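You operate a simulated robot arm through the tools that you are given. There is no shell and no other tool. Be economical: measure what you need, move in short steps, check, and stop when the job is done.

The job below is to be done with a simulated two-armed robot. You get a single attempt, and the scene is never put back.

Task
Pick up the steel bottle with one hand, pass it to the other hand and put it on the back of the roll table. Set down upright: steel bottle.

It is judged by the outcome, as a careful person would: the job done as asked, and still so three seconds after it is handed in. It fails if anything else is knocked over, pushed out of place, dropped, spilled or broken.

Robot
Two 7-joint arms with two-finger parallel grippers on one trunk, on a base that drives. Base frame: it is fixed to the floor where the robot stands at the start and does not move with it; the origin is under the middle of the robot, x ahead of it, y to its left, z up. Readings come in mm, degrees, newtons and seconds.
The left shoulder is at the start at [50, 161, 1098], the right one opposite. With the tool pointing down near the work surface each hand reaches from about 220 to 680 mm from the robot's upright axis, wherever it stands, measured 20 degrees to its own side. Places, roughly: back of the roll table (62x17 cm) [2780, 1000, 780]; steel bottle (8x8x28 cm) [500, 200, 900]. Payload 3.43 kg a hand.
Tool frame (each hand has its own): the origin (TCP) lies between the finger pads and is the grasp point; the fingertips stand 30 mm ahead of it; z points along the fingers, y is the line along which they close. Largest opening 94 mm; finger width 28, thickness 10; the body of the gripper, 50 by 96 mm, starts 55 mm behind the TCP.
Orientation is that of the tool frame in the base frame, as a unit quaternion [w, x, y, z]. With the fingers straight down and closing along the base's y, the tool's x points along the base's -x, its y along +y and its z along -z.

Tools
- The arms move only by the tool send_rows. It takes "left_plan", "right_plan" or both (then of equal length, played together; a hand with none holds still); each is a list that holds one entry, the list of rows, each a list of 6 numbers: the shift along the base's x, y, z in units of 500 mm (1.0 is 500 mm), then the turn, a rotation vector about the base's x, y, z in units of 90 degrees (1.0 is 90 degrees). In form: [[[dx, dy, dz, ax, ay, az], ...]]. A call has 1 to 20 rows; each row is the pose to reach, as a shift and turn from the pose commanded when the call began. "left_hand" and "right_hand" are, for a hand that has rows, the gripper command, from -1 (fully open) to 1 (shut), values between in proportion, set as the call begins (left out, the last holds). A call with a number of a shift or a turn outside -1 to 1 is refused whole. A row lasts 0.2 s, in which the tool goes at most 50 mm and 8.6 degrees; a call with a longer step from one row to the next is refused whole, and so is a gripper value outside its range. A pose out of reach is approached as far as the arm can. The call stops where the force on the tool passes 40 N (or 10 N more than at its start, if that is more) or the arm is blocked; 0.2 s more then pass. Each finger travels about 45 mm/s and halts on what it meets, pressing with about 40 N; the grip force reading is that of the motor and also rises with nothing between the fingers. The clock runs only during rows and for 0.2 s after the last one: add rows that repeat a pose to give the fingers time. It gives the time, the measured TCP pose, the force on the tool (base axes), the opening and the grip force at its end, in the units of the frame above (readings bear some noise), with the torque about the TCP (base axes, N m) and any sound that the robot's microphone picked up.
- Cameras (640 x 400 px; columns grow to the right, rows downward): "scene" is now at [118.5, 32.9, 1224.3]; the picture's right is [0.25, -0.97, 0.00], its down [-0.48, -0.13, -0.87] and it looks along [0.84, 0.22, -0.50] (base axes); focal length 295 px, centre (320, 200). "left" rides on the left gripper at [76, -14, -103] in its tool frame; the picture's right is [0.18, 0.98, 0.00], its down [-0.75, 0.14, -0.64] and it looks along [-0.63, 0.12, 0.77] (tool axes); focal length 243 px, centre (320, 200). "right" rides on the right gripper at [76, 14, -103] in its tool frame; the picture's right is [-0.18, 0.98, 0.00], its down [-0.75, -0.14, -0.64] and it looks along [-0.63, -0.12, 0.77] (tool axes); focal length 243 px, centre (320, 200). There is no depth. A picture from a camera that has moved, and an enlarged one, comes with that camera's place and axes in the base frame and with its lens. The place of the scene camera against the robot may be out by one fixed shift of up to 18 mm in any direction.
- camera(camera): a new picture of that camera. It takes no simulated time.
- raise_lower(by): slides the trunk up (or, below 0, down) by that many mm; the arms and the scene camera ride with it, the base frame stays. It gives what a move gives, with no picture.
- steer(legs): drives the robot by 1 to 6 legs, each [ahead, left, turn to the left] in mm, mm and degrees, along the robot's own axes; the way and the turn of a leg run together, so that a leg with both is an arc; at most 1500 mm and 180 degrees a leg. The arms and the cameras ride along, it lands a little off, and it stops where it bumps. It gives what a move gives.
- turn_head(pan, tilt): turns the head with the scene camera to pan (to the left, within 80 degrees either way) and tilt (down, from -29 to 69), counted from straight ahead of the robot. It gives what a move gives.
- enlarge(camera, box): a new picture of the part [left, top, right, bottom] of that camera's present view, enlarged. It takes no simulated time.
- sign_off(): hands the job in; it is judged then, once.

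Go step by step. Nothing tells you exact positions but the pictures and the camera data: compare them with the known pose of the tool, close in by small moves and look again before you grip or let go. The budget is 120 turns and 108 pictures, counting those below and the enlarged ones. Unless the task says otherwise, let go and move clear before handing in, and close with one line.

The tools are called after "Call:" as a command line: name --argument value ..., lists and objects as JSON in quotes. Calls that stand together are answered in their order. send_rows: Moves the arms, as the interface text tells. Its arguments: {"type":"object","properties":{"left_plan":{"type":"array"},"left_hand":{"type":"number"},"right_plan":{"type":"array"},"right_hand":{"type":"number"}},"required":[]} The other tools are called the same way: raise_lower (by) slides the trunk up or down; steer (legs) drives the base; turn_head (pan, tilt) turns the head that bears the scene camera; camera (camera) takes a picture; enlarge (camera, box) takes an enlarged picture of a part of a camera's view; sign_off () hands the job in.

At the start:

```text
time_s: 0.0
left_eef_pos: [420.7, 400.5, 1029.2]
left_tool_rot: [0.0, 0.0, 1.0, -0.001]
left_contact_force: [-0.1, -0.8, -0.7]
left_wrist_torque: [-0.04, -0.01, 0.03]
left_opening: 94.1
left_gripper_force: 0.1
right_eef_pos: [409.4, -4.9, 1081.2]
right_tool_rot: [0.0, 0.0, 1.0, 0.0]
right_contact_force: [-0.5, 0.2, -0.5]
right_wrist_torque: [-0.01, -0.02, 0.01]
right_opening: 93.9
right_gripper_force: 0.0
trunk travel left (down, up): [-125.0, 142.0]
robot x, y, heading: [0.4, -5.8, 0.1]
head pan, tilt: [14.7, 29.9]
```

scene: 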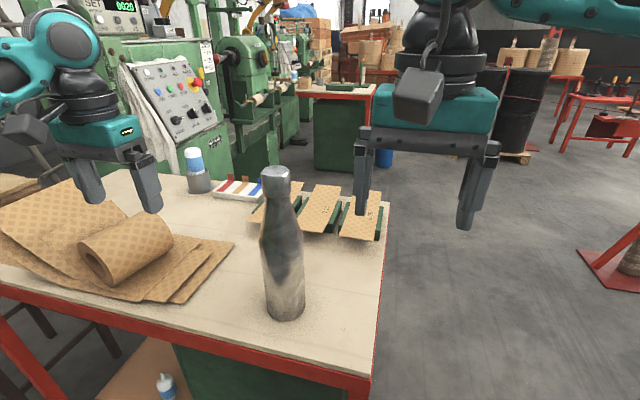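
right: 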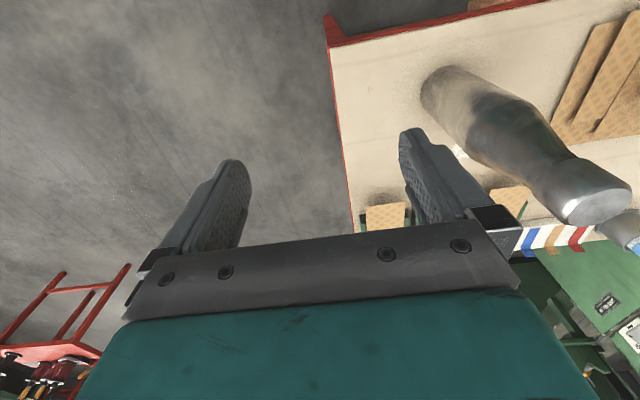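
left: 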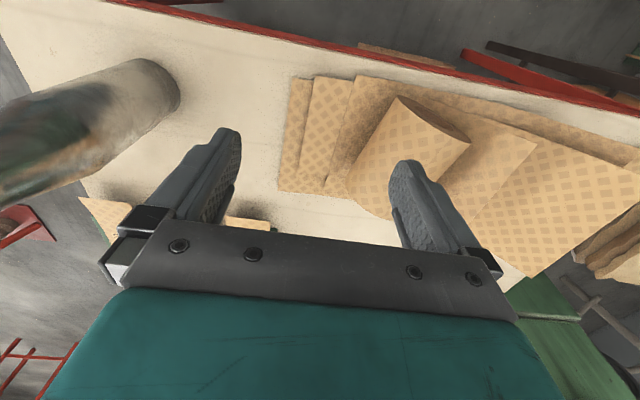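

The bottle stands near (500, 200), consistent between the scene and right cameras, with the table at about z 760. I plan to grip its body from the right with the right hand, tilted, then take the neck from above with the left hand. First I turn the right hand in free space.

Call:
send_rows --right_plan '[[[-0.002, 0.007, -0.014, 0.0232, -0.0638, 0.0402], [-0.004, 0.014, -0.028, 0.0465, -0.1277, 0.0805], [-0.006, 0.021, -0.042, 0.0697, -0.1915, 0.1207], [-0.008, 0.028, -0.056, 0.093, -0.2553, 0.161], [-0.01, 0.035, -0.07, 0.1162, -0.3192, 0.2012], [-0.012, 0.042, -0.084, 0.1394, -0.383, 0.2414], [-0.014, 0.049, -0.098, 0.1627, -0.4468, 0.2817], [-0.016, 0.056, -0.112, 0.1859, -0.5106, 0.3219], [-0.018, 0.063, -0.128, 0.2092, -0.5745, 0.3622], [-0.02, 0.07, -0.142, 0.2324, -0.6383, 0.4024], [-0.02, 0.07, -0.142, 0.2324, -0.6383, 0.4024]]]' --right_hand -1

Call:
camera --camera "scene"

Call:
camera --camera "right"

Call:
camera --camera "left"

```text
time_s: 2.4
left_eef_pos: [419.8, 400.7, 1029.5]
left_tool_rot: [0.0, 0.0, 1.0, -0.001]
left_contact_force: [-0.8, 0.0, 0.0]
left_wrist_torque: [0.01, -0.02, 0.0]
left_opening: 93.9
left_gripper_force: 0.1
right_eef_pos: [399.3, 31.9, 1009.8]
right_tool_rot: [0.471, -0.297, 0.813, 0.171]
right_contact_force: [-0.5, 0.3, 0.6]
right_wrist_torque: [-0.01, 0.0, -0.05]
right_opening: 93.7
right_gripper_force: 0.1
trunk travel left (down, up): [-125.0, 142.0]
robot x, y, heading: [-0.8, 0.6, -0.1]
head pan, tilt: [14.7, 29.9]
```

```text
104 pictures are left
camera scene: at [118.5, 32.9, 1224.3], right [0.25, -0.97, 0.0], down [-0.48, -0.13, -0.87], along [0.84, 0.22, -0.5], focal length 295 px, centre (320, 200)
```

scene: 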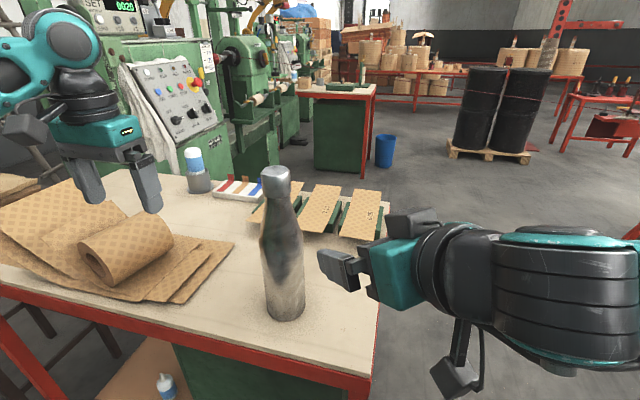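

```text
103 pictures are left
camera right: at [292.1, -39.9, 995.6], right [-0.56, 0.81, 0.16], down [-0.05, -0.22, 0.97], along [0.83, 0.54, 0.16], focal length 243 px, centre (320, 200)
```

right: 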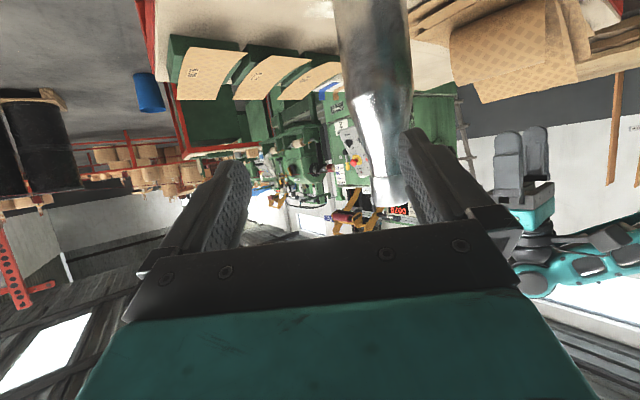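

```text
102 pictures are left
camera left: at [346.7, 386.7, 1132.2], right [-0.18, 0.98, 0.0], down [0.75, 0.14, 0.64], along [0.63, 0.12, -0.77], focal length 243 px, centre (320, 200)
```

left: 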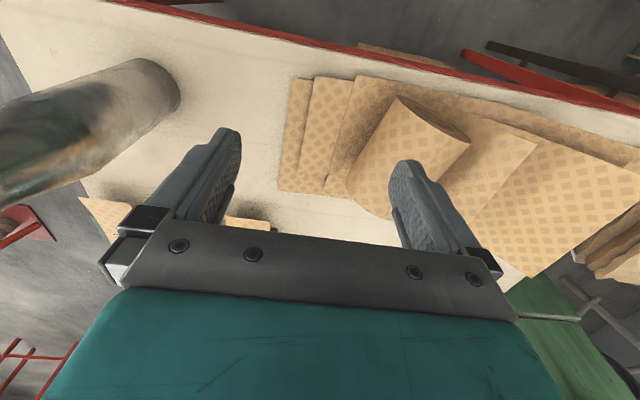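

The bottle triangulates to roughly (480–500, 180–200). I'll enlarge both wrist views to pin it down.

Call:
enlarge --camera "left" --box '[0, 40, 240, 240]'

Call:
enlarge --camera "right" --box '[300, 0, 460, 220]'

```text
2.00 times, centred on (120, 140) of left
camera zoom: at [346.7, 386.7, 1132.2], right [-0.18, 0.98, 0.0], down [0.75, 0.14, 0.64], along [0.63, 0.12, -0.77], focal length 485 px, centre (720, 320)
```

zoom: 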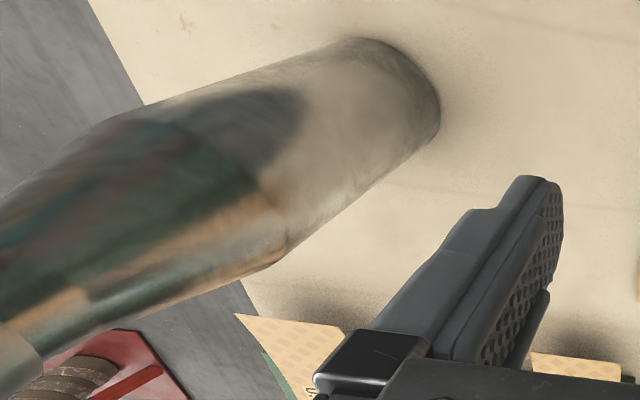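

```text
1.82 times, centred on (380, 110) of right
camera zoom: at [292.1, -39.9, 995.6], right [-0.56, 0.81, 0.16], down [-0.05, -0.22, 0.97], along [0.83, 0.54, 0.16], focal length 441 px, centre (211, 364)
```

zoom: 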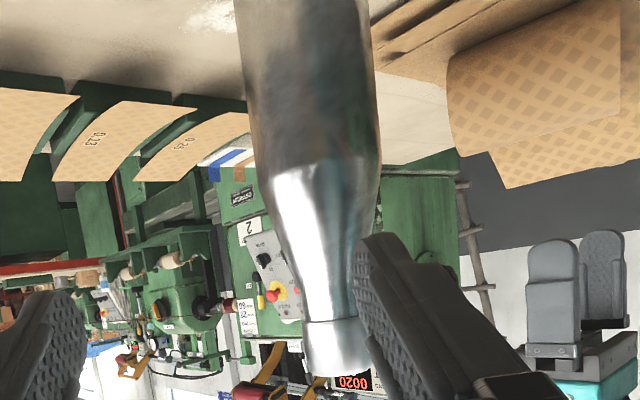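

Triangulating the body edges puts the axis at about (482, 180) with a radius of about 37 mm. The base is near z 780, the shoulder near 930 and the cap near 1025–1053. Next I move the right hand to a pre-grasp pose 95 mm short, at z 870.

Call:
send_rows --right_plan '[[[0.0, 0.03, -0.056, 0, 0, 0], [0.004, 0.06, -0.112, 0, 0, 0], [0.008, 0.09, -0.168, 0, 0, 0], [0.012, 0.12, -0.224, 0, 0, 0], [0.016, 0.15, -0.256, 0, 0, 0], [0.02, 0.176, -0.28, 0, 0, 0], [0.02, 0.176, -0.28, 0, 0, 0]]]'

Call:
camera --camera "right"

Call:
camera --camera "scene"

Call:
enlarge --camera "left" --box '[0, 40, 240, 240]'

```text
time_s: 4.0
left_eef_pos: [420.8, 401.1, 1029.1]
left_tool_rot: [0.0, 0.001, 1.0, -0.001]
left_contact_force: [1.4, -0.3, 0.0]
left_wrist_torque: [-0.02, -0.01, 0.01]
left_opening: 94.3
left_gripper_force: 0.0
right_eef_pos: [416.6, 86.1, 914.1]
right_tool_rot: [0.469, -0.296, 0.814, 0.171]
right_contact_force: [0.4, 0.4, 0.1]
right_wrist_torque: [-0.02, 0.0, 0.0]
right_opening: 94.1
right_gripper_force: 0.1
right hand out of reach, approached as far as the arm can: row 4, 5, 6, 7
trunk travel left (down, up): [-125.0, 142.0]
robot x, y, heading: [3.8, 3.5, 0.2]
head pan, tilt: [14.7, 29.9]
```

```text
99 pictures are left
camera right: at [308.5, 13.9, 899.4], right [-0.56, 0.81, 0.16], down [-0.05, -0.22, 0.97], along [0.83, 0.54, 0.16], focal length 243 px, centre (320, 200)
```

right: 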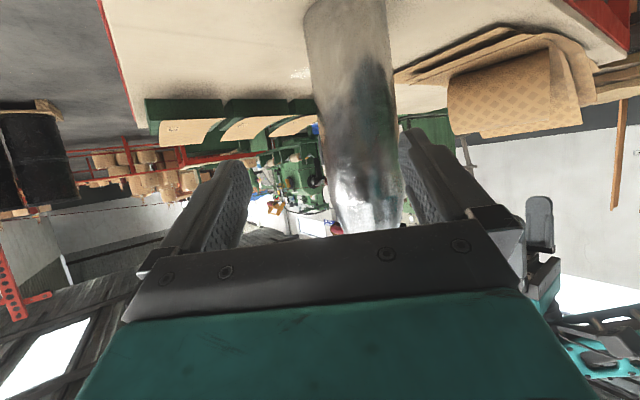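

```text
98 pictures are left
camera scene: at [118.3, 32.9, 1224.3], right [0.25, -0.97, 0.0], down [-0.48, -0.13, -0.87], along [0.84, 0.22, -0.5], focal length 295 px, centre (320, 200)
```

scene: 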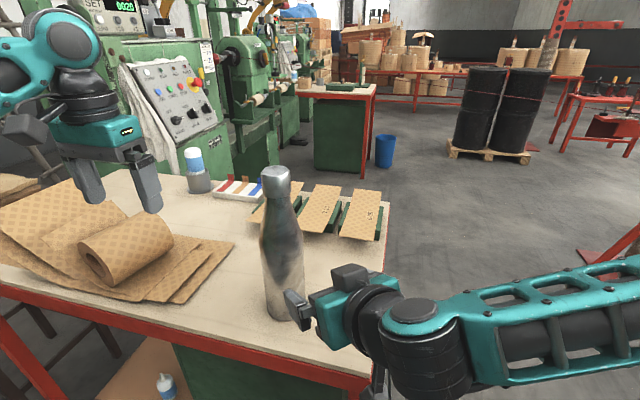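

```text
2.00 times, centred on (120, 140) of left
camera zoom: at [346.6, 386.7, 1132.3], right [-0.18, 0.98, 0.0], down [0.75, 0.14, 0.64], along [0.63, 0.12, -0.77], focal length 485 px, centre (720, 320)
```

zoom: 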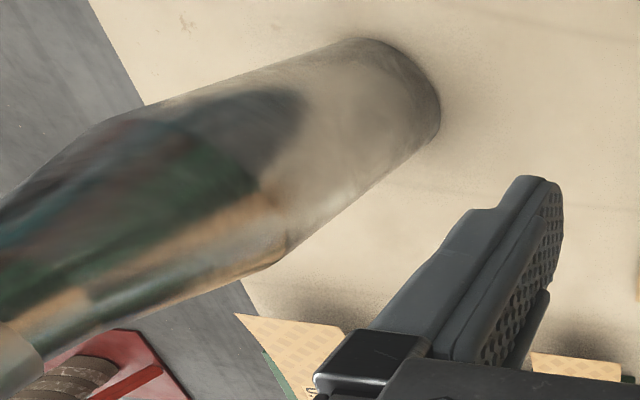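

The right hand stopped short of the target because the arm is too folded. I'll back the base off 90 mm and lower the trunk 80 mm to gain room.

Call:
steer --legs '[[-90, 0, 0]]'

Call:
raise_lower --by -80

Call:
camera --camera "scene"

Call:
camera --camera "right"

Call:
camera --camera "left"

```text
time_s: 5.1
left_eef_pos: [330.2, 399.9, 1029.8]
left_tool_rot: [0.0, 0.0, 1.0, -0.001]
left_contact_force: [-0.6, 0.5, 0.6]
left_wrist_torque: [-0.02, 0.01, 0.01]
left_opening: 93.9
left_gripper_force: 0.1
right_eef_pos: [326.2, 85.6, 915.1]
right_tool_rot: [0.47, -0.296, 0.814, 0.171]
right_contact_force: [0.7, -0.5, -0.1]
right_wrist_torque: [0.0, -0.04, 0.01]
right_opening: 94.1
right_gripper_force: 0.1
trunk travel left (down, up): [-125.0, 142.0]
robot x, y, heading: [-90.0, 3.9, -0.1]
head pan, tilt: [14.7, 29.9]
```

```text
time_s: 6.3
left_eef_pos: [331.7, 400.8, 949.6]
left_tool_rot: [0.0, 0.0, 1.0, -0.001]
left_contact_force: [-0.3, 0.0, 0.0]
left_wrist_torque: [-0.02, 0.01, 0.01]
left_opening: 93.7
left_gripper_force: 0.1
right_eef_pos: [325.9, 84.7, 833.6]
right_tool_rot: [0.469, -0.297, 0.814, 0.171]
right_contact_force: [-0.4, 0.2, 0.2]
right_wrist_torque: [-0.01, -0.03, -0.02]
right_opening: 93.9
right_gripper_force: 0.0
trunk travel left (down, up): [-45.0, 222.0]
robot x, y, heading: [-91.8, -0.5, -0.2]
head pan, tilt: [14.7, 29.9]
```

```text
96 pictures are left
camera scene: at [28.6, 32.8, 1144.3], right [0.25, -0.97, 0.0], down [-0.48, -0.13, -0.87], along [0.84, 0.22, -0.5], focal length 295 px, centre (320, 200)
```

scene: 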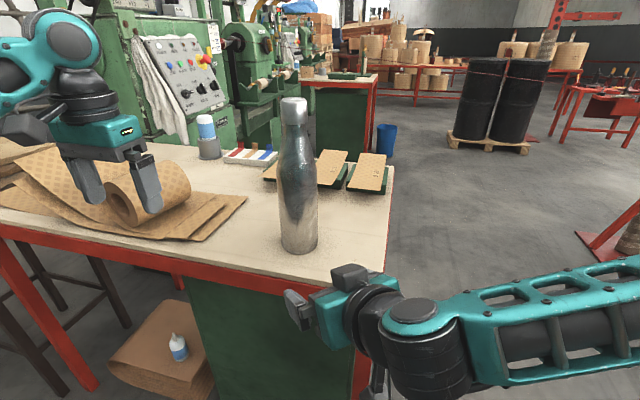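

```text
95 pictures are left
camera right: at [218.7, 13.9, 819.6], right [-0.56, 0.81, 0.16], down [-0.05, -0.22, 0.97], along [0.83, 0.54, 0.16], focal length 243 px, centre (320, 200)
```

right: 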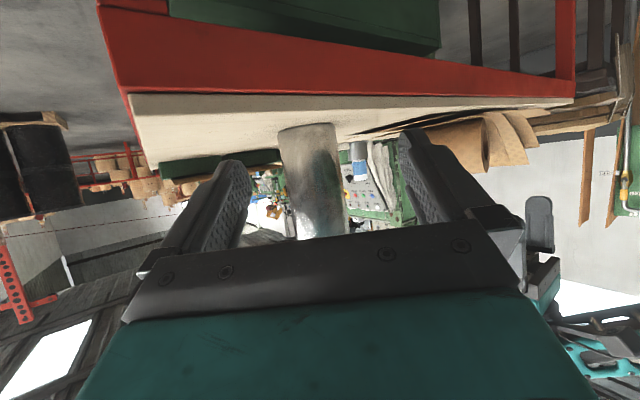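

```text
94 pictures are left
camera left: at [256.9, 386.5, 1052.3], right [-0.18, 0.98, 0.0], down [0.75, 0.14, 0.64], along [0.63, 0.12, -0.77], focal length 243 px, centre (320, 200)
```

left: 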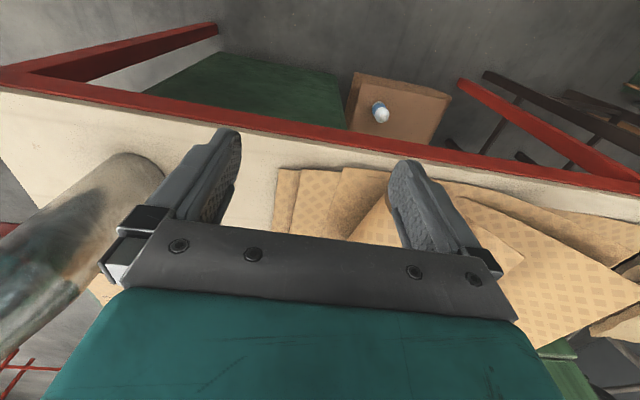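

The hand now sits just in front of the table edge. I'll raise it first and see how the command maps.

Call:
send_rows --right_plan '[[[0, 0, 0.04, 0, 0, 0], [0, 0, 0.08, 0, 0, 0], [0, 0, 0.12, 0, 0, 0], [0, 0, 0.12, 0, 0, 0]]]'

```text
time_s: 7.3
left_eef_pos: [331.5, 400.9, 949.7]
left_tool_rot: [-0.001, 0.0, 1.0, 0.0]
left_contact_force: [0.1, -0.1, -0.4]
left_wrist_torque: [0.01, 0.0, -0.01]
left_opening: 93.9
left_gripper_force: 0.1
right_eef_pos: [325.7, 85.3, 894.3]
right_tool_rot: [0.47, -0.297, 0.813, 0.171]
right_contact_force: [0.1, 0.0, -0.6]
right_wrist_torque: [0.05, 0.02, 0.0]
right_opening: 93.8
right_gripper_force: 0.0
trunk travel left (down, up): [-45.0, 222.0]
robot x, y, heading: [-88.8, -4.1, 0.2]
head pan, tilt: [14.7, 29.9]
```

The command base is the actual pose. Moving to the pre-grasp point (409, 119, 872).

Call:
send_rows --right_plan '[[[0.04, 0.017, -0.011, 0, 0, 0], [0.08, 0.034, -0.022, 0, 0, 0], [0.12, 0.051, -0.033, 0, 0, 0], [0.166, 0.068, -0.044, 0, 0, 0], [0.166, 0.068, -0.044, 0, 0, 0]]]'

Call:
camera --camera "right"

Call:
camera --camera "scene"

Call:
enlarge --camera "left" --box '[0, 120, 240, 340]'

```text
time_s: 8.5
left_eef_pos: [330.1, 400.6, 948.2]
left_tool_rot: [-0.001, 0.0, 1.0, -0.001]
left_contact_force: [-0.3, 1.0, 0.2]
left_wrist_torque: [-0.03, 0.01, -0.01]
left_opening: 93.9
left_gripper_force: 0.0
right_eef_pos: [409.1, 119.7, 871.6]
right_tool_rot: [0.471, -0.296, 0.813, 0.171]
right_contact_force: [-1.0, 0.7, 0.1]
right_wrist_torque: [0.03, -0.01, 0.02]
right_opening: 93.9
right_gripper_force: 0.0
trunk travel left (down, up): [-45.0, 222.0]
robot x, y, heading: [-92.6, 0.1, -0.2]
head pan, tilt: [14.7, 29.9]
```

```text
93 pictures are left
camera right: at [302.1, 48.1, 858.1], right [-0.56, 0.81, 0.16], down [-0.05, -0.22, 0.97], along [0.83, 0.54, 0.16], focal length 243 px, centre (320, 200)
```

right: 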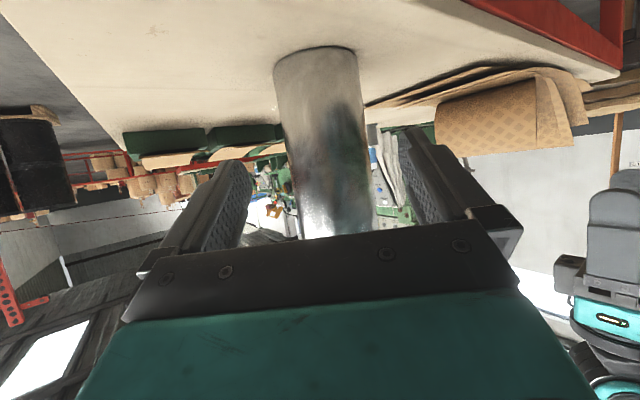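

```text
92 pictures are left
camera scene: at [28.7, 32.9, 1144.3], right [0.25, -0.97, 0.0], down [-0.48, -0.13, -0.87], along [0.84, 0.22, -0.5], focal length 295 px, centre (320, 200)
```

scene: 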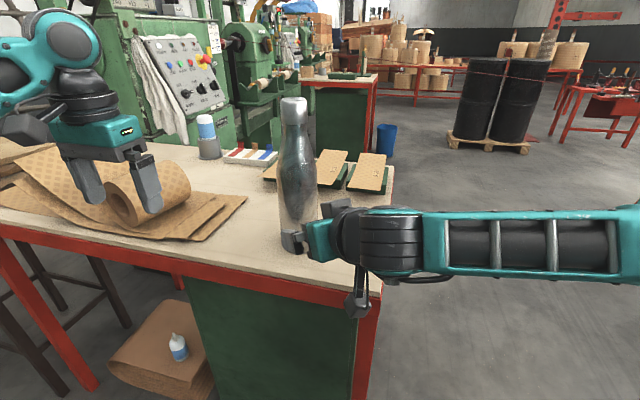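

```text
1.82 times, centred on (120, 230) of left
camera zoom: at [257.1, 386.6, 1052.2], right [-0.18, 0.98, 0.0], down [0.75, 0.14, 0.64], along [0.63, 0.12, -0.77], focal length 441 px, centre (684, 146)
```

zoom: 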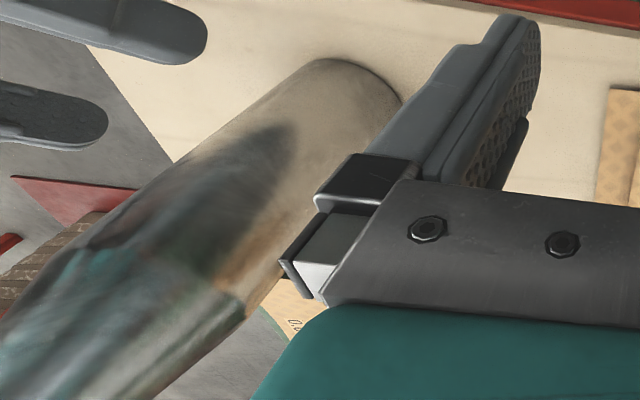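

The bottle lies centred on the approach line within 1 mm, about 96 mm ahead, and its base is at z 779. Advancing along the line with the hand open.

Call:
send_rows --right_plan '[[[0.03, 0.025, 0, 0, 0, 0], [0.06, 0.05, 0, 0, 0, 0], [0.09, 0.075, 0, 0, 0, 0], [0.12, 0.1, 0, 0, 0, 0], [0.148, 0.123, 0, 0, 0, 0], [0.148, 0.123, 0, 0, 0, 0]]]' --right_hand -1

Call:
camera --camera "right"

Call:
camera --camera "scene"

```text
time_s: 9.9
left_eef_pos: [330.8, 399.6, 950.3]
left_tool_rot: [-0.001, 0.0, 1.0, -0.001]
left_contact_force: [0.2, 0.3, 0.0]
left_wrist_torque: [0.01, 0.02, 0.02]
left_opening: 93.9
left_gripper_force: 0.1
right_eef_pos: [484.6, 181.7, 872.4]
right_tool_rot: [0.47, -0.297, 0.814, 0.171]
right_contact_force: [-1.1, -0.6, -0.1]
right_wrist_torque: [0.03, -0.07, 0.0]
right_opening: 93.9
right_gripper_force: 0.1
trunk travel left (down, up): [-45.0, 222.0]
robot x, y, heading: [-92.5, -3.2, -0.1]
head pan, tilt: [14.7, 29.9]
```

```text
90 pictures are left
camera right: at [375.7, 109.3, 857.9], right [-0.56, 0.81, 0.16], down [-0.05, -0.22, 0.97], along [0.83, 0.54, 0.16], focal length 243 px, centre (320, 200)
```

right: 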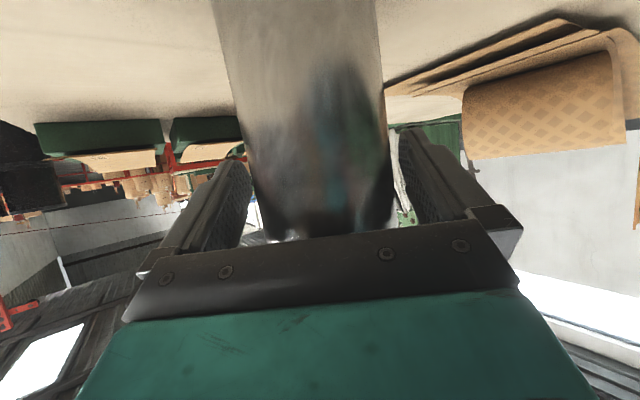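

```text
89 pictures are left
camera scene: at [28.6, 32.8, 1144.3], right [0.25, -0.97, 0.0], down [-0.48, -0.13, -0.87], along [0.84, 0.22, -0.5], focal length 295 px, centre (320, 200)
```

scene: 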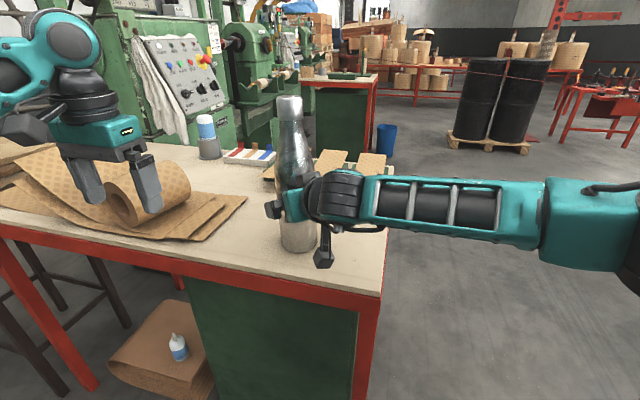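

The bottle axis reads (486, 185) against the TCP at (484.6, 181.7), so it is between the pads. Closing the right hand.

Call:
send_rows --right_plan '[[[0, 0, 0, 0, 0, 0], [0, 0, 0, 0, 0, 0], [0, 0, 0, 0, 0, 0], [0, 0, 0, 0, 0, 0], [0, 0, 0, 0, 0, 0]]]' --right_hand 1

Call:
camera --camera "scene"

```text
time_s: 11.1
left_eef_pos: [330.5, 400.4, 949.2]
left_tool_rot: [0.0, 0.0, 1.0, -0.001]
left_contact_force: [1.3, -0.2, -0.4]
left_wrist_torque: [0.0, 0.01, 0.01]
left_opening: 94.2
left_gripper_force: 0.0
right_eef_pos: [483.1, 180.8, 872.2]
right_tool_rot: [0.47, -0.296, 0.814, 0.171]
right_contact_force: [-1.0, 1.6, 0.1]
right_wrist_torque: [0.18, 0.02, 0.12]
right_opening: 75.6
right_gripper_force: 39.4
trunk travel left (down, up): [-45.0, 222.0]
robot x, y, heading: [-90.5, 0.8, 0.1]
head pan, tilt: [14.7, 29.9]
```

```text
88 pictures are left
camera scene: at [28.5, 33.0, 1144.3], right [0.25, -0.97, 0.0], down [-0.48, -0.13, -0.87], along [0.84, 0.22, -0.5], focal length 295 px, centre (320, 200)
```

scene: 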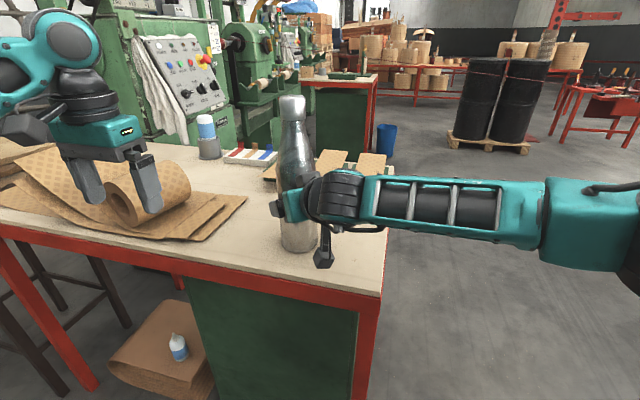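

The hand grips at 75.6 mm with 39 N. Lifting straight up 50 mm.

Call:
send_rows --right_plan '[[[0, 0, 0.02, 0, 0, 0], [0, 0, 0.04, 0, 0, 0], [0, 0, 0.07, 0, 0, 0], [0, 0, 0.1, 0, 0, 0], [0, 0, 0.1, 0, 0, 0]]]'

Call:
camera --camera "scene"

Call:
camera --camera "left"

```text
time_s: 12.3
left_eef_pos: [331.1, 401.2, 949.2]
left_tool_rot: [0.0, 0.0, 1.0, 0.0]
left_contact_force: [0.5, 0.1, -0.5]
left_wrist_torque: [-0.01, -0.05, 0.03]
left_opening: 94.2
left_gripper_force: 0.0
right_eef_pos: [483.8, 179.5, 922.8]
right_tool_rot: [0.469, -0.296, 0.815, 0.171]
right_contact_force: [-0.1, 0.8, -6.5]
right_wrist_torque: [-0.07, 0.05, 0.0]
right_opening: 75.6
right_gripper_force: 40.2
trunk travel left (down, up): [-45.0, 222.0]
robot x, y, heading: [-90.6, 1.4, 0.0]
head pan, tilt: [14.7, 29.9]
```

```text
87 pictures are left
camera scene: at [29.2, 33.1, 1144.2], right [0.25, -0.97, 0.0], down [-0.48, -0.13, -0.87], along [0.84, 0.22, -0.5], focal length 295 px, centre (320, 200)
```

scene: 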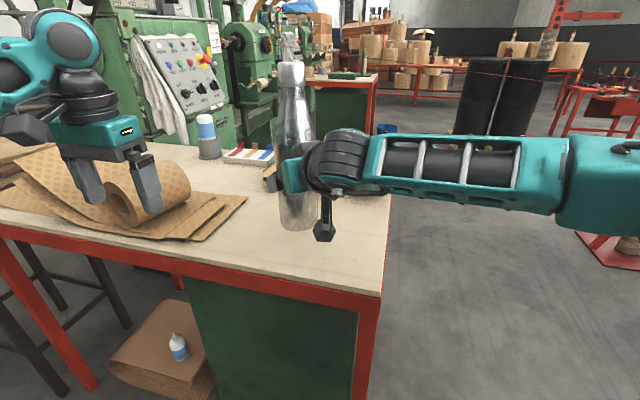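

```text
86 pictures are left
camera left: at [257.5, 386.8, 1051.9], right [-0.18, 0.98, 0.0], down [0.75, 0.14, 0.64], along [0.63, 0.12, -0.77], focal length 243 px, centre (320, 200)
```

left: 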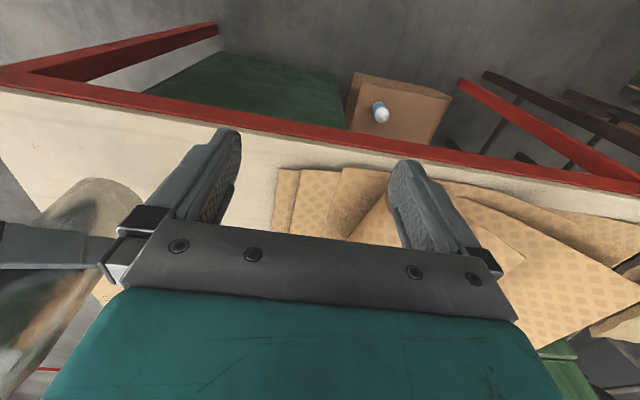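

The bottle is lifted and steady, weighing about 0.65 kg. To put the cap at a comfortable height for the left hand, I'll raise the trunk 80 mm and then lower the right arm by the same amount.

Call:
raise_lower --by 80

Call:
send_rows --right_plan '[[[0, 0, -0.03, 0, 0, 0], [0, 0, -0.06, 0, 0, 0], [0, 0, -0.09, 0, 0, 0], [0, 0, -0.12, 0, 0, 0], [0, 0, -0.14, 0, 0, 0], [0, 0, -0.16, 0, 0, 0], [0, 0, -0.16, 0, 0, 0]]]'

Call:
camera --camera "scene"

Call:
camera --camera "left"

```text
time_s: 13.4
left_eef_pos: [332.4, 399.7, 1028.9]
left_tool_rot: [-0.001, 0.0, 1.0, -0.001]
left_contact_force: [-0.3, 0.1, -0.8]
left_wrist_torque: [0.0, -0.03, 0.05]
left_opening: 94.0
left_gripper_force: 0.0
right_eef_pos: [483.4, 181.3, 1000.9]
right_tool_rot: [0.47, -0.296, 0.814, 0.171]
right_contact_force: [0.4, 0.8, -5.7]
right_wrist_torque: [0.0, 0.01, -0.01]
right_opening: 75.7
right_gripper_force: 40.0
trunk travel left (down, up): [-125.0, 142.0]
robot x, y, heading: [-92.4, -1.7, 0.1]
head pan, tilt: [14.7, 29.9]
```

```text
time_s: 15.0
left_eef_pos: [331.8, 400.7, 1028.5]
left_tool_rot: [-0.001, 0.0, 1.0, -0.001]
left_contact_force: [0.4, -0.4, 1.0]
left_wrist_torque: [0.01, 0.03, -0.02]
left_opening: 93.9
left_gripper_force: 0.0
right_eef_pos: [483.8, 180.9, 921.0]
right_tool_rot: [0.47, -0.296, 0.814, 0.172]
right_contact_force: [0.4, -0.2, -6.1]
right_wrist_torque: [-0.01, 0.05, -0.02]
right_opening: 75.9
right_gripper_force: 40.1
trunk travel left (down, up): [-125.0, 142.0]
robot x, y, heading: [-92.5, 0.7, 0.0]
head pan, tilt: [14.7, 29.9]
```

```text
85 pictures are left
camera scene: at [29.2, 33.1, 1224.2], right [0.25, -0.97, 0.0], down [-0.48, -0.13, -0.87], along [0.84, 0.22, -0.5], focal length 295 px, centre (320, 200)
```

scene: 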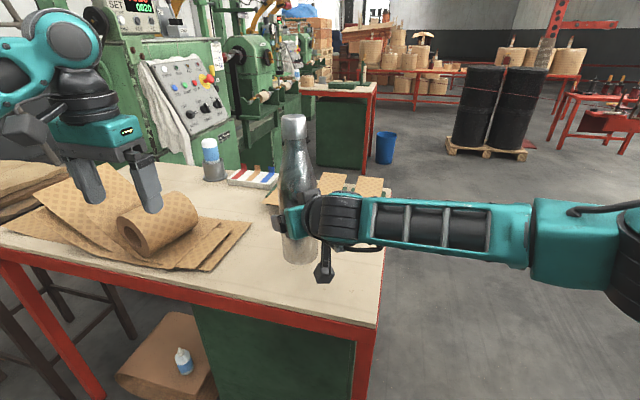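

```text
84 pictures are left
camera left: at [257.5, 386.8, 1131.9], right [-0.18, 0.98, 0.0], down [0.75, 0.14, 0.64], along [0.63, 0.12, -0.77], focal length 243 px, centre (320, 200)
```

left: 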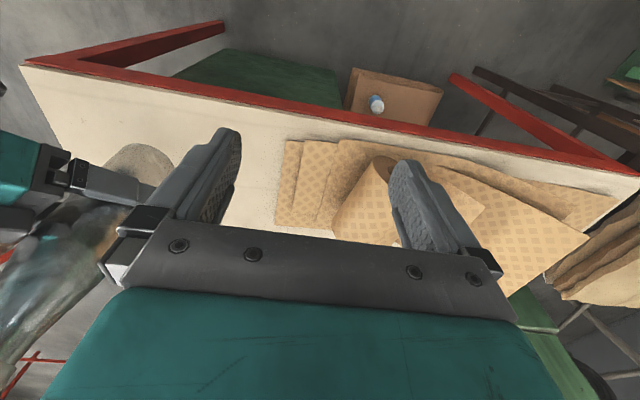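

Now I bring the left hand up and over the bottle, keeping its tips well above the cap (top about z 1103).

Call:
send_rows --left_plan '[[[0, 0, 0.09, 0, 0, 0], [0, 0, 0.18, 0, 0, 0], [0, 0, 0.28, 0, 0, 0], [0.04, -0.06, 0.28, 0, 0, 0], [0.08, -0.12, 0.28, 0, 0, 0], [0.12, -0.18, 0.28, 0, 0, 0], [0.16, -0.24, 0.28, 0, 0, 0], [0.2, -0.3, 0.28, 0, 0, 0], [0.2, -0.3, 0.28, 0, 0, 0]]]' --left_hand -1

Call:
camera --camera "scene"

Call:
camera --camera "left"

```text
time_s: 17.0
left_eef_pos: [431.0, 250.8, 1168.8]
left_tool_rot: [0.0, -0.001, 1.0, -0.001]
left_contact_force: [0.1, 0.0, -0.4]
left_wrist_torque: [0.01, 0.04, -0.02]
left_opening: 94.2
left_gripper_force: 0.2
right_eef_pos: [483.4, 180.7, 922.4]
right_tool_rot: [0.47, -0.297, 0.813, 0.172]
right_contact_force: [0.2, 0.2, -4.2]
right_wrist_torque: [-0.04, 0.0, -0.02]
right_opening: 75.8
right_gripper_force: 39.6
trunk travel left (down, up): [-125.0, 142.0]
robot x, y, heading: [-91.2, 4.6, 0.1]
head pan, tilt: [14.7, 29.9]
```

```text
83 pictures are left
camera scene: at [29.2, 33.2, 1224.2], right [0.25, -0.97, 0.0], down [-0.48, -0.13, -0.87], along [0.84, 0.22, -0.5], focal length 295 px, centre (320, 200)
```

scene: 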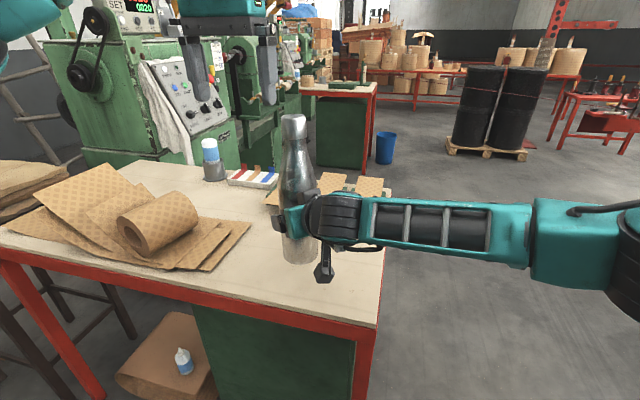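

```text
82 pictures are left
camera left: at [357.0, 237.0, 1271.6], right [-0.18, 0.98, 0.0], down [0.75, 0.14, 0.64], along [0.63, 0.12, -0.77], focal length 243 px, centre (320, 200)
```

left: 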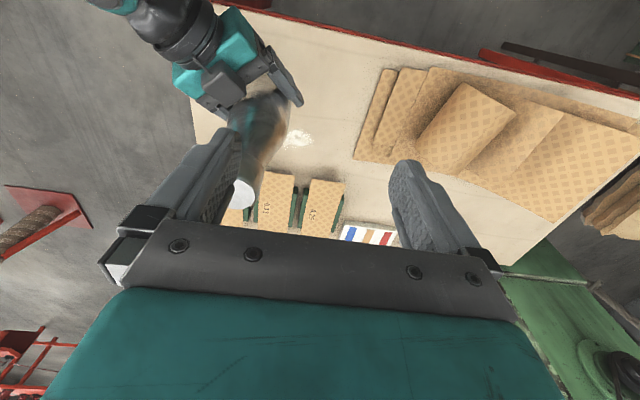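

Call:
enlarge --camera "left" --box '[180, 90, 340, 230]'

Call:
enlarge --camera "scene" --box '[220, 90, 380, 290]'

```text
2.86 times, centred on (260, 160) of left
camera zoom: at [357.0, 237.0, 1271.6], right [-0.18, 0.98, 0.0], down [0.75, 0.14, 0.64], along [0.63, 0.12, -0.77], focal length 693 px, centre (491, 314)
```

zoom: 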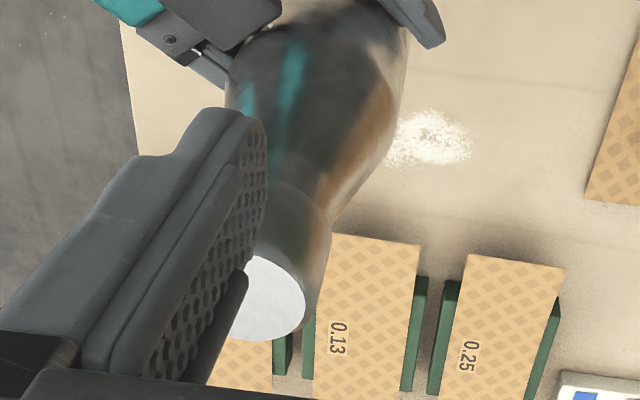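

```text
2.00 times, centred on (300, 190) of scene
camera zoom: at [29.2, 33.2, 1224.2], right [0.25, -0.97, 0.0], down [-0.48, -0.13, -0.87], along [0.84, 0.22, -0.5], focal length 589 px, centre (360, 220)
```

zoom: 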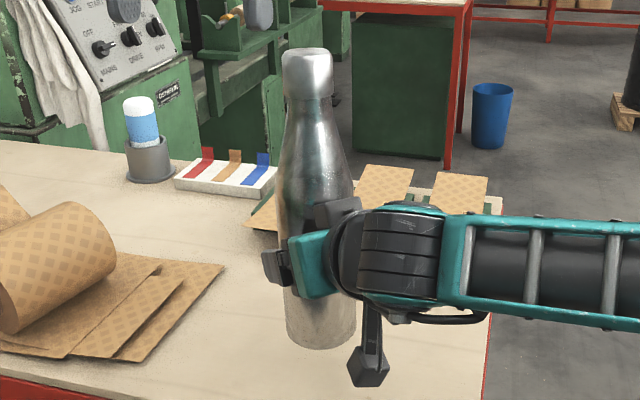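

The cap reads roughly (492, 186) with its top near z 1107, and its left side is hidden by a finger. I'll centre the left hand above it and look again.

Call:
send_rows --left_plan '[[[0.04, -0.043, 0, 0, 0, 0], [0.08, -0.086, 0, 0, 0, 0], [0.122, -0.128, 0, 0, 0, 0], [0.122, -0.128, 0, 0, 0, 0]]]'

Call:
camera --camera "left"

Call:
enlarge --camera "left" --box '[240, 110, 400, 250]'

Call:
enlarge --camera "scene" --box '[220, 20, 380, 220]'

```text
time_s: 18.0
left_eef_pos: [491.5, 186.5, 1167.9]
left_tool_rot: [-0.001, 0.0, 1.0, -0.001]
left_contact_force: [0.3, -1.1, 0.4]
left_wrist_torque: [0.01, 0.01, 0.03]
left_opening: 94.0
left_gripper_force: 0.0
right_eef_pos: [483.9, 181.6, 921.2]
right_tool_rot: [0.469, -0.296, 0.814, 0.171]
right_contact_force: [0.5, -0.2, -5.6]
right_wrist_torque: [-0.01, 0.01, 0.02]
right_opening: 75.5
right_gripper_force: 40.3
trunk travel left (down, up): [-125.0, 142.0]
robot x, y, heading: [-85.3, -0.3, -0.1]
head pan, tilt: [14.7, 29.9]
```

```text
79 pictures are left
camera left: at [418.7, 172.6, 1271.5], right [-0.18, 0.98, 0.0], down [0.75, 0.14, 0.64], along [0.63, 0.12, -0.77], focal length 243 px, centre (320, 200)
```

left: 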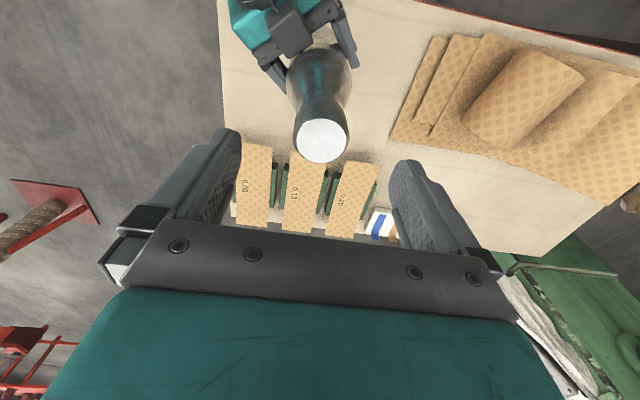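

```text
2.86 times, centred on (320, 180) of left
camera zoom: at [418.7, 172.6, 1271.5], right [-0.18, 0.98, 0.0], down [0.75, 0.14, 0.64], along [0.63, 0.12, -0.77], focal length 693 px, centre (320, 257)
```

zoom: 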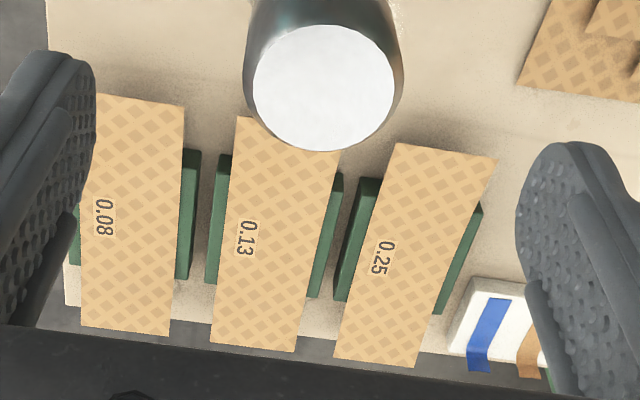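

```text
2.00 times, centred on (300, 120) of scene
camera zoom: at [29.2, 33.4, 1224.2], right [0.25, -0.97, 0.0], down [-0.48, -0.13, -0.87], along [0.84, 0.22, -0.5], focal length 589 px, centre (360, 360)
```

zoom: 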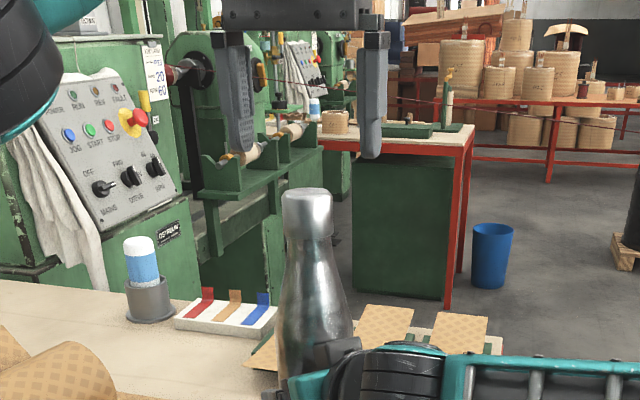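

The fingers straddle the cap, whose centre is about (496, 188.5). I'll descend to TCP z about 1082 with the hand open.

Call:
send_rows --left_plan '[[[0.008, 0.004, -0.02, 0, 0, 0], [0.008, 0.004, -0.05, 0, 0, 0], [0.008, 0.004, -0.08, 0, 0, 0], [0.008, 0.004, -0.11, 0, 0, 0], [0.008, 0.004, -0.14, 0, 0, 0], [0.008, 0.004, -0.172, 0, 0, 0], [0.008, 0.004, -0.172, 0, 0, 0]]]' --left_hand -1

Call:
enlarge --camera "left" --box '[200, 90, 440, 250]'

Call:
enlarge --camera "scene" --box '[220, 50, 380, 250]'

```text
time_s: 19.6
left_eef_pos: [495.8, 188.9, 1081.6]
left_tool_rot: [-0.001, -0.001, 1.0, -0.001]
left_contact_force: [-0.4, 0.5, -0.4]
left_wrist_torque: [0.0, 0.0, 0.0]
left_opening: 94.0
left_gripper_force: 0.1
right_eef_pos: [483.5, 179.5, 922.2]
right_tool_rot: [0.47, -0.296, 0.814, 0.171]
right_contact_force: [1.1, 0.1, -6.2]
right_wrist_torque: [-0.03, 0.01, 0.0]
right_opening: 75.6
right_gripper_force: 40.0
trunk travel left (down, up): [-125.0, 142.0]
robot x, y, heading: [-87.2, 0.4, -0.1]
head pan, tilt: [14.7, 29.9]
```

```text
2.50 times, centred on (320, 170) of left
camera zoom: at [422.2, 174.8, 1184.9], right [-0.18, 0.98, 0.0], down [0.75, 0.14, 0.64], along [0.63, 0.12, -0.77], focal length 606 px, centre (320, 275)
```

zoom: 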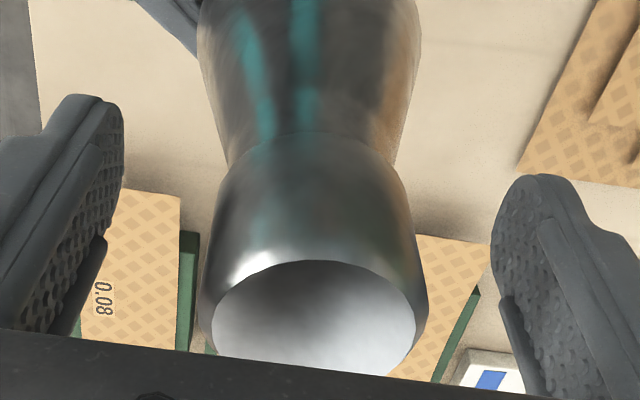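

```text
2.00 times, centred on (300, 150) of scene
camera zoom: at [29.2, 33.0, 1224.2], right [0.25, -0.97, 0.0], down [-0.48, -0.13, -0.87], along [0.84, 0.22, -0.5], focal length 589 px, centre (360, 300)
```

zoom: 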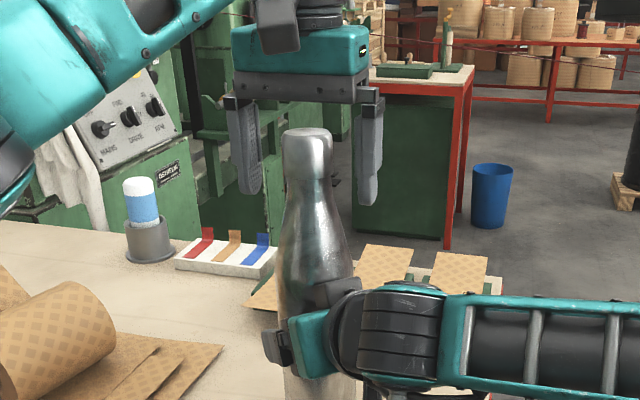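

The fingers straddle the cap evenly. Closing the left hand while the right hand still holds.

Call:
send_rows --left_plan '[[[0, 0, 0, 0, 0, 0], [0, 0, 0, 0, 0, 0], [0, 0, 0, 0, 0, 0], [0, 0, 0, 0, 0, 0], [0, 0, 0, 0, 0, 0], [0, 0, 0, 0, 0, 0], [0, 0, 0, 0, 0, 0]]]' --left_hand 1

Call:
enlarge --camera "scene" --box '[220, 50, 380, 250]'

Call:
enlarge --camera "left" --box '[200, 90, 440, 250]'

```text
time_s: 21.2
left_eef_pos: [495.4, 187.8, 1082.4]
left_tool_rot: [0.0, 0.0, 1.0, -0.002]
left_contact_force: [-2.9, -10.4, 2.2]
left_wrist_torque: [-1.96, 0.48, -0.03]
left_opening: 42.4
left_gripper_force: 40.0
right_eef_pos: [484.8, 179.7, 922.1]
right_tool_rot: [0.469, -0.296, 0.814, 0.172]
right_contact_force: [3.5, 10.3, -8.7]
right_wrist_torque: [0.23, 0.07, 0.15]
right_opening: 75.8
right_gripper_force: 39.3
trunk travel left (down, up): [-125.0, 142.0]
robot x, y, heading: [-91.7, 2.2, 0.2]
head pan, tilt: [14.7, 29.9]
```

```text
2.00 times, centred on (300, 150) of scene
camera zoom: at [29.2, 33.1, 1224.2], right [0.25, -0.97, 0.0], down [-0.48, -0.13, -0.87], along [0.84, 0.22, -0.5], focal length 589 px, centre (360, 300)
```

zoom: 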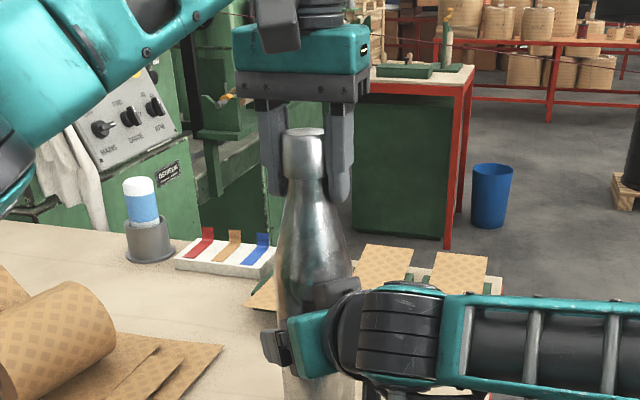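

```text
2.50 times, centred on (320, 170) of left
camera zoom: at [422.0, 174.2, 1185.4], right [-0.18, 0.98, 0.0], down [0.75, 0.14, 0.64], along [0.63, 0.11, -0.77], focal length 606 px, centre (320, 275)
```

zoom: 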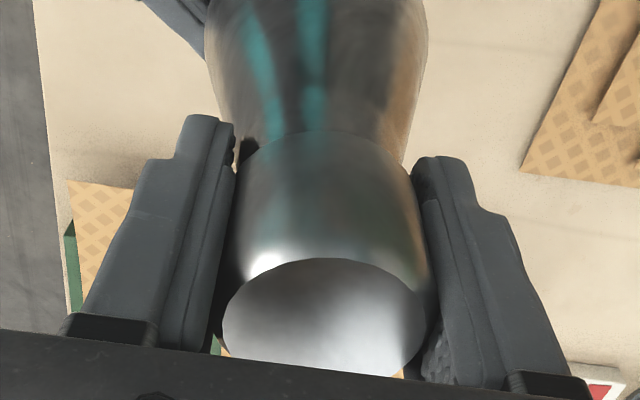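

Left grips the cap at 42 mm. I'll relax the small sideways load (2 mm) and then open the right hand.

Call:
send_rows --left_plan '[[[0, -0.004, 0, 0, 0, 0], [0, -0.004, 0, 0, 0, 0]]]'

Call:
send_rows --right_plan '[[[0, 0, 0, 0, 0, 0], [0, 0, 0, 0, 0, 0], [0, 0, 0, 0, 0, 0], [0, 0, 0, 0, 0, 0]]]' --right_hand -1

Call:
camera --camera "right"

Call:
camera --camera "scene"

```text
time_s: 21.8
left_eef_pos: [496.6, 187.1, 1082.7]
left_tool_rot: [-0.001, 0.0, 1.0, -0.001]
left_contact_force: [-0.2, -5.4, 1.5]
left_wrist_torque: [-1.95, 0.38, -0.28]
left_opening: 42.5
left_gripper_force: 40.4
right_eef_pos: [484.0, 180.3, 920.2]
right_tool_rot: [0.47, -0.295, 0.814, 0.171]
right_contact_force: [-0.3, 5.7, -6.2]
right_wrist_torque: [1.06, -0.38, 0.36]
right_opening: 75.6
right_gripper_force: 40.0
trunk travel left (down, up): [-125.0, 142.0]
robot x, y, heading: [-89.1, 0.4, 0.1]
head pan, tilt: [14.7, 29.9]
```

```text
time_s: 22.8
left_eef_pos: [495.3, 186.2, 1081.8]
left_tool_rot: [-0.002, 0.0, 1.0, 0.001]
left_contact_force: [-0.6, 0.1, -0.3]
left_wrist_torque: [0.04, -0.03, 0.01]
left_opening: 41.8
left_gripper_force: 40.3
right_eef_pos: [484.1, 181.7, 921.2]
right_tool_rot: [0.47, -0.296, 0.814, 0.171]
right_contact_force: [-0.4, -0.1, 0.2]
right_wrist_torque: [0.02, -0.02, 0.01]
right_opening: 94.0
right_gripper_force: 0.0
trunk travel left (down, up): [-125.0, 142.0]
robot x, y, heading: [-90.0, 1.8, -0.3]
head pan, tilt: [14.7, 29.9]
```

```text
72 pictures are left
camera right: at [376.5, 108.9, 907.1], right [-0.56, 0.81, 0.16], down [-0.05, -0.22, 0.97], along [0.83, 0.54, 0.16], focal length 243 px, centre (320, 200)
```

right: 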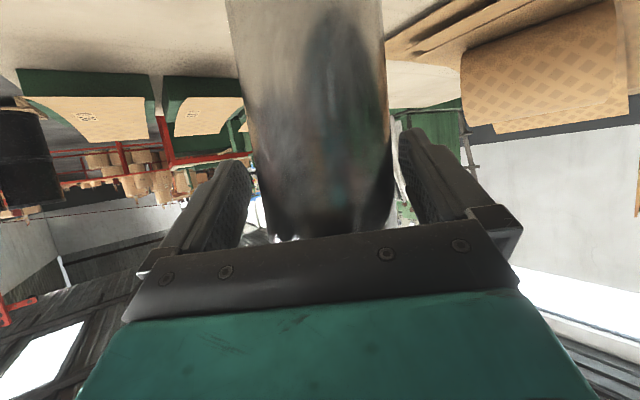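

```text
71 pictures are left
camera scene: at [29.3, 33.1, 1224.2], right [0.25, -0.97, 0.0], down [-0.48, -0.13, -0.87], along [0.84, 0.22, -0.5], focal length 295 px, centre (320, 200)
```

scene: 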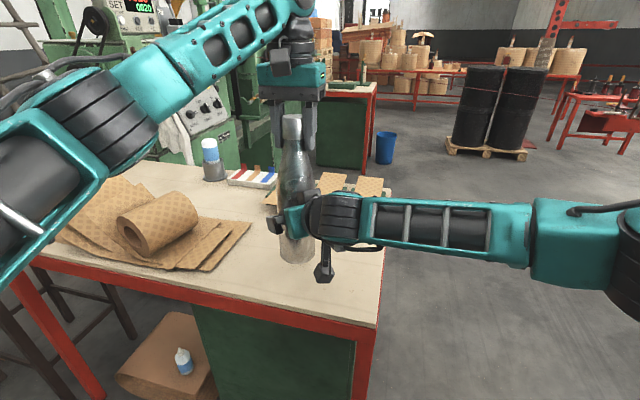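

The right hand is fully open and the bottle stayed put in the left. Withdrawing the right hand straight back along its approach line.

Call:
send_rows --right_plan '[[[-0.025, -0.021, 0, 0, 0, 0], [-0.055, -0.046, 0, 0, 0, 0], [-0.085, -0.071, 0, 0, 0, 0], [-0.115, -0.0965, 0, 0, 0, 0], [-0.148, -0.123, 0, 0, 0, 0], [-0.148, -0.18, 0, 0, 0, 0], [-0.148, -0.24, 0, 0, 0, 0], [-0.148, -0.3, 0, 0, 0, 0]]]'

Call:
camera --camera "right"

Call:
camera --camera "scene"

```text
time_s: 24.6
left_eef_pos: [495.8, 186.8, 1083.5]
left_tool_rot: [-0.001, 0.0, 1.0, -0.001]
left_contact_force: [-0.2, 0.5, 0.0]
left_wrist_torque: [0.0, -0.04, 0.03]
left_opening: 41.6
left_gripper_force: 40.4
right_eef_pos: [409.6, 30.9, 922.2]
right_tool_rot: [0.469, -0.296, 0.814, 0.172]
right_contact_force: [0.1, -0.3, -0.1]
right_wrist_torque: [-0.02, 0.0, 0.0]
right_opening: 94.0
right_gripper_force: 0.0
trunk travel left (down, up): [-125.0, 142.0]
robot x, y, heading: [-90.1, 2.1, 0.0]
head pan, tilt: [14.7, 29.9]
```

```text
70 pictures are left
camera right: at [302.4, -40.7, 907.6], right [-0.56, 0.81, 0.16], down [-0.05, -0.22, 0.97], along [0.83, 0.54, 0.16], focal length 243 px, centre (320, 200)
```

right: 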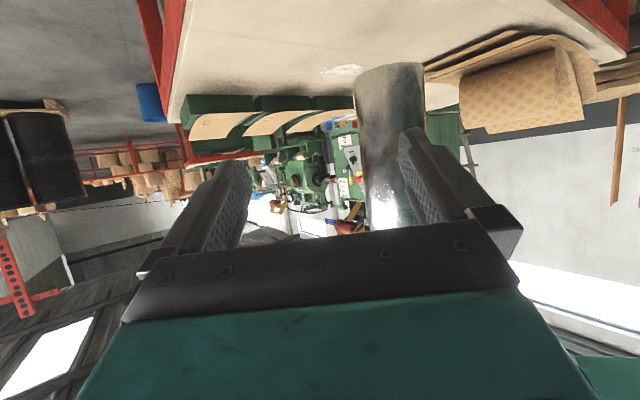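

```text
69 pictures are left
camera scene: at [29.2, 32.8, 1224.2], right [0.25, -0.97, 0.0], down [-0.48, -0.13, -0.87], along [0.84, 0.22, -0.5], focal length 295 px, centre (320, 200)
```

scene: 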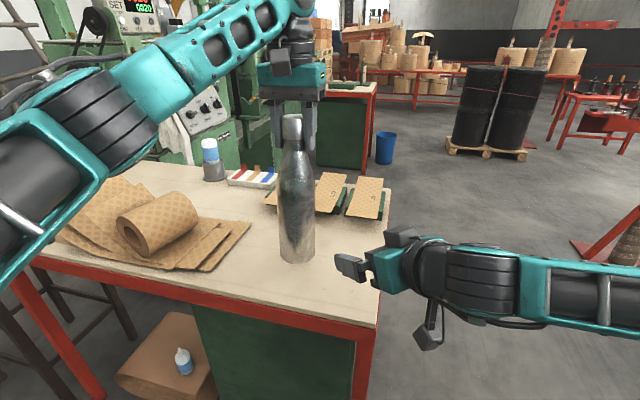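

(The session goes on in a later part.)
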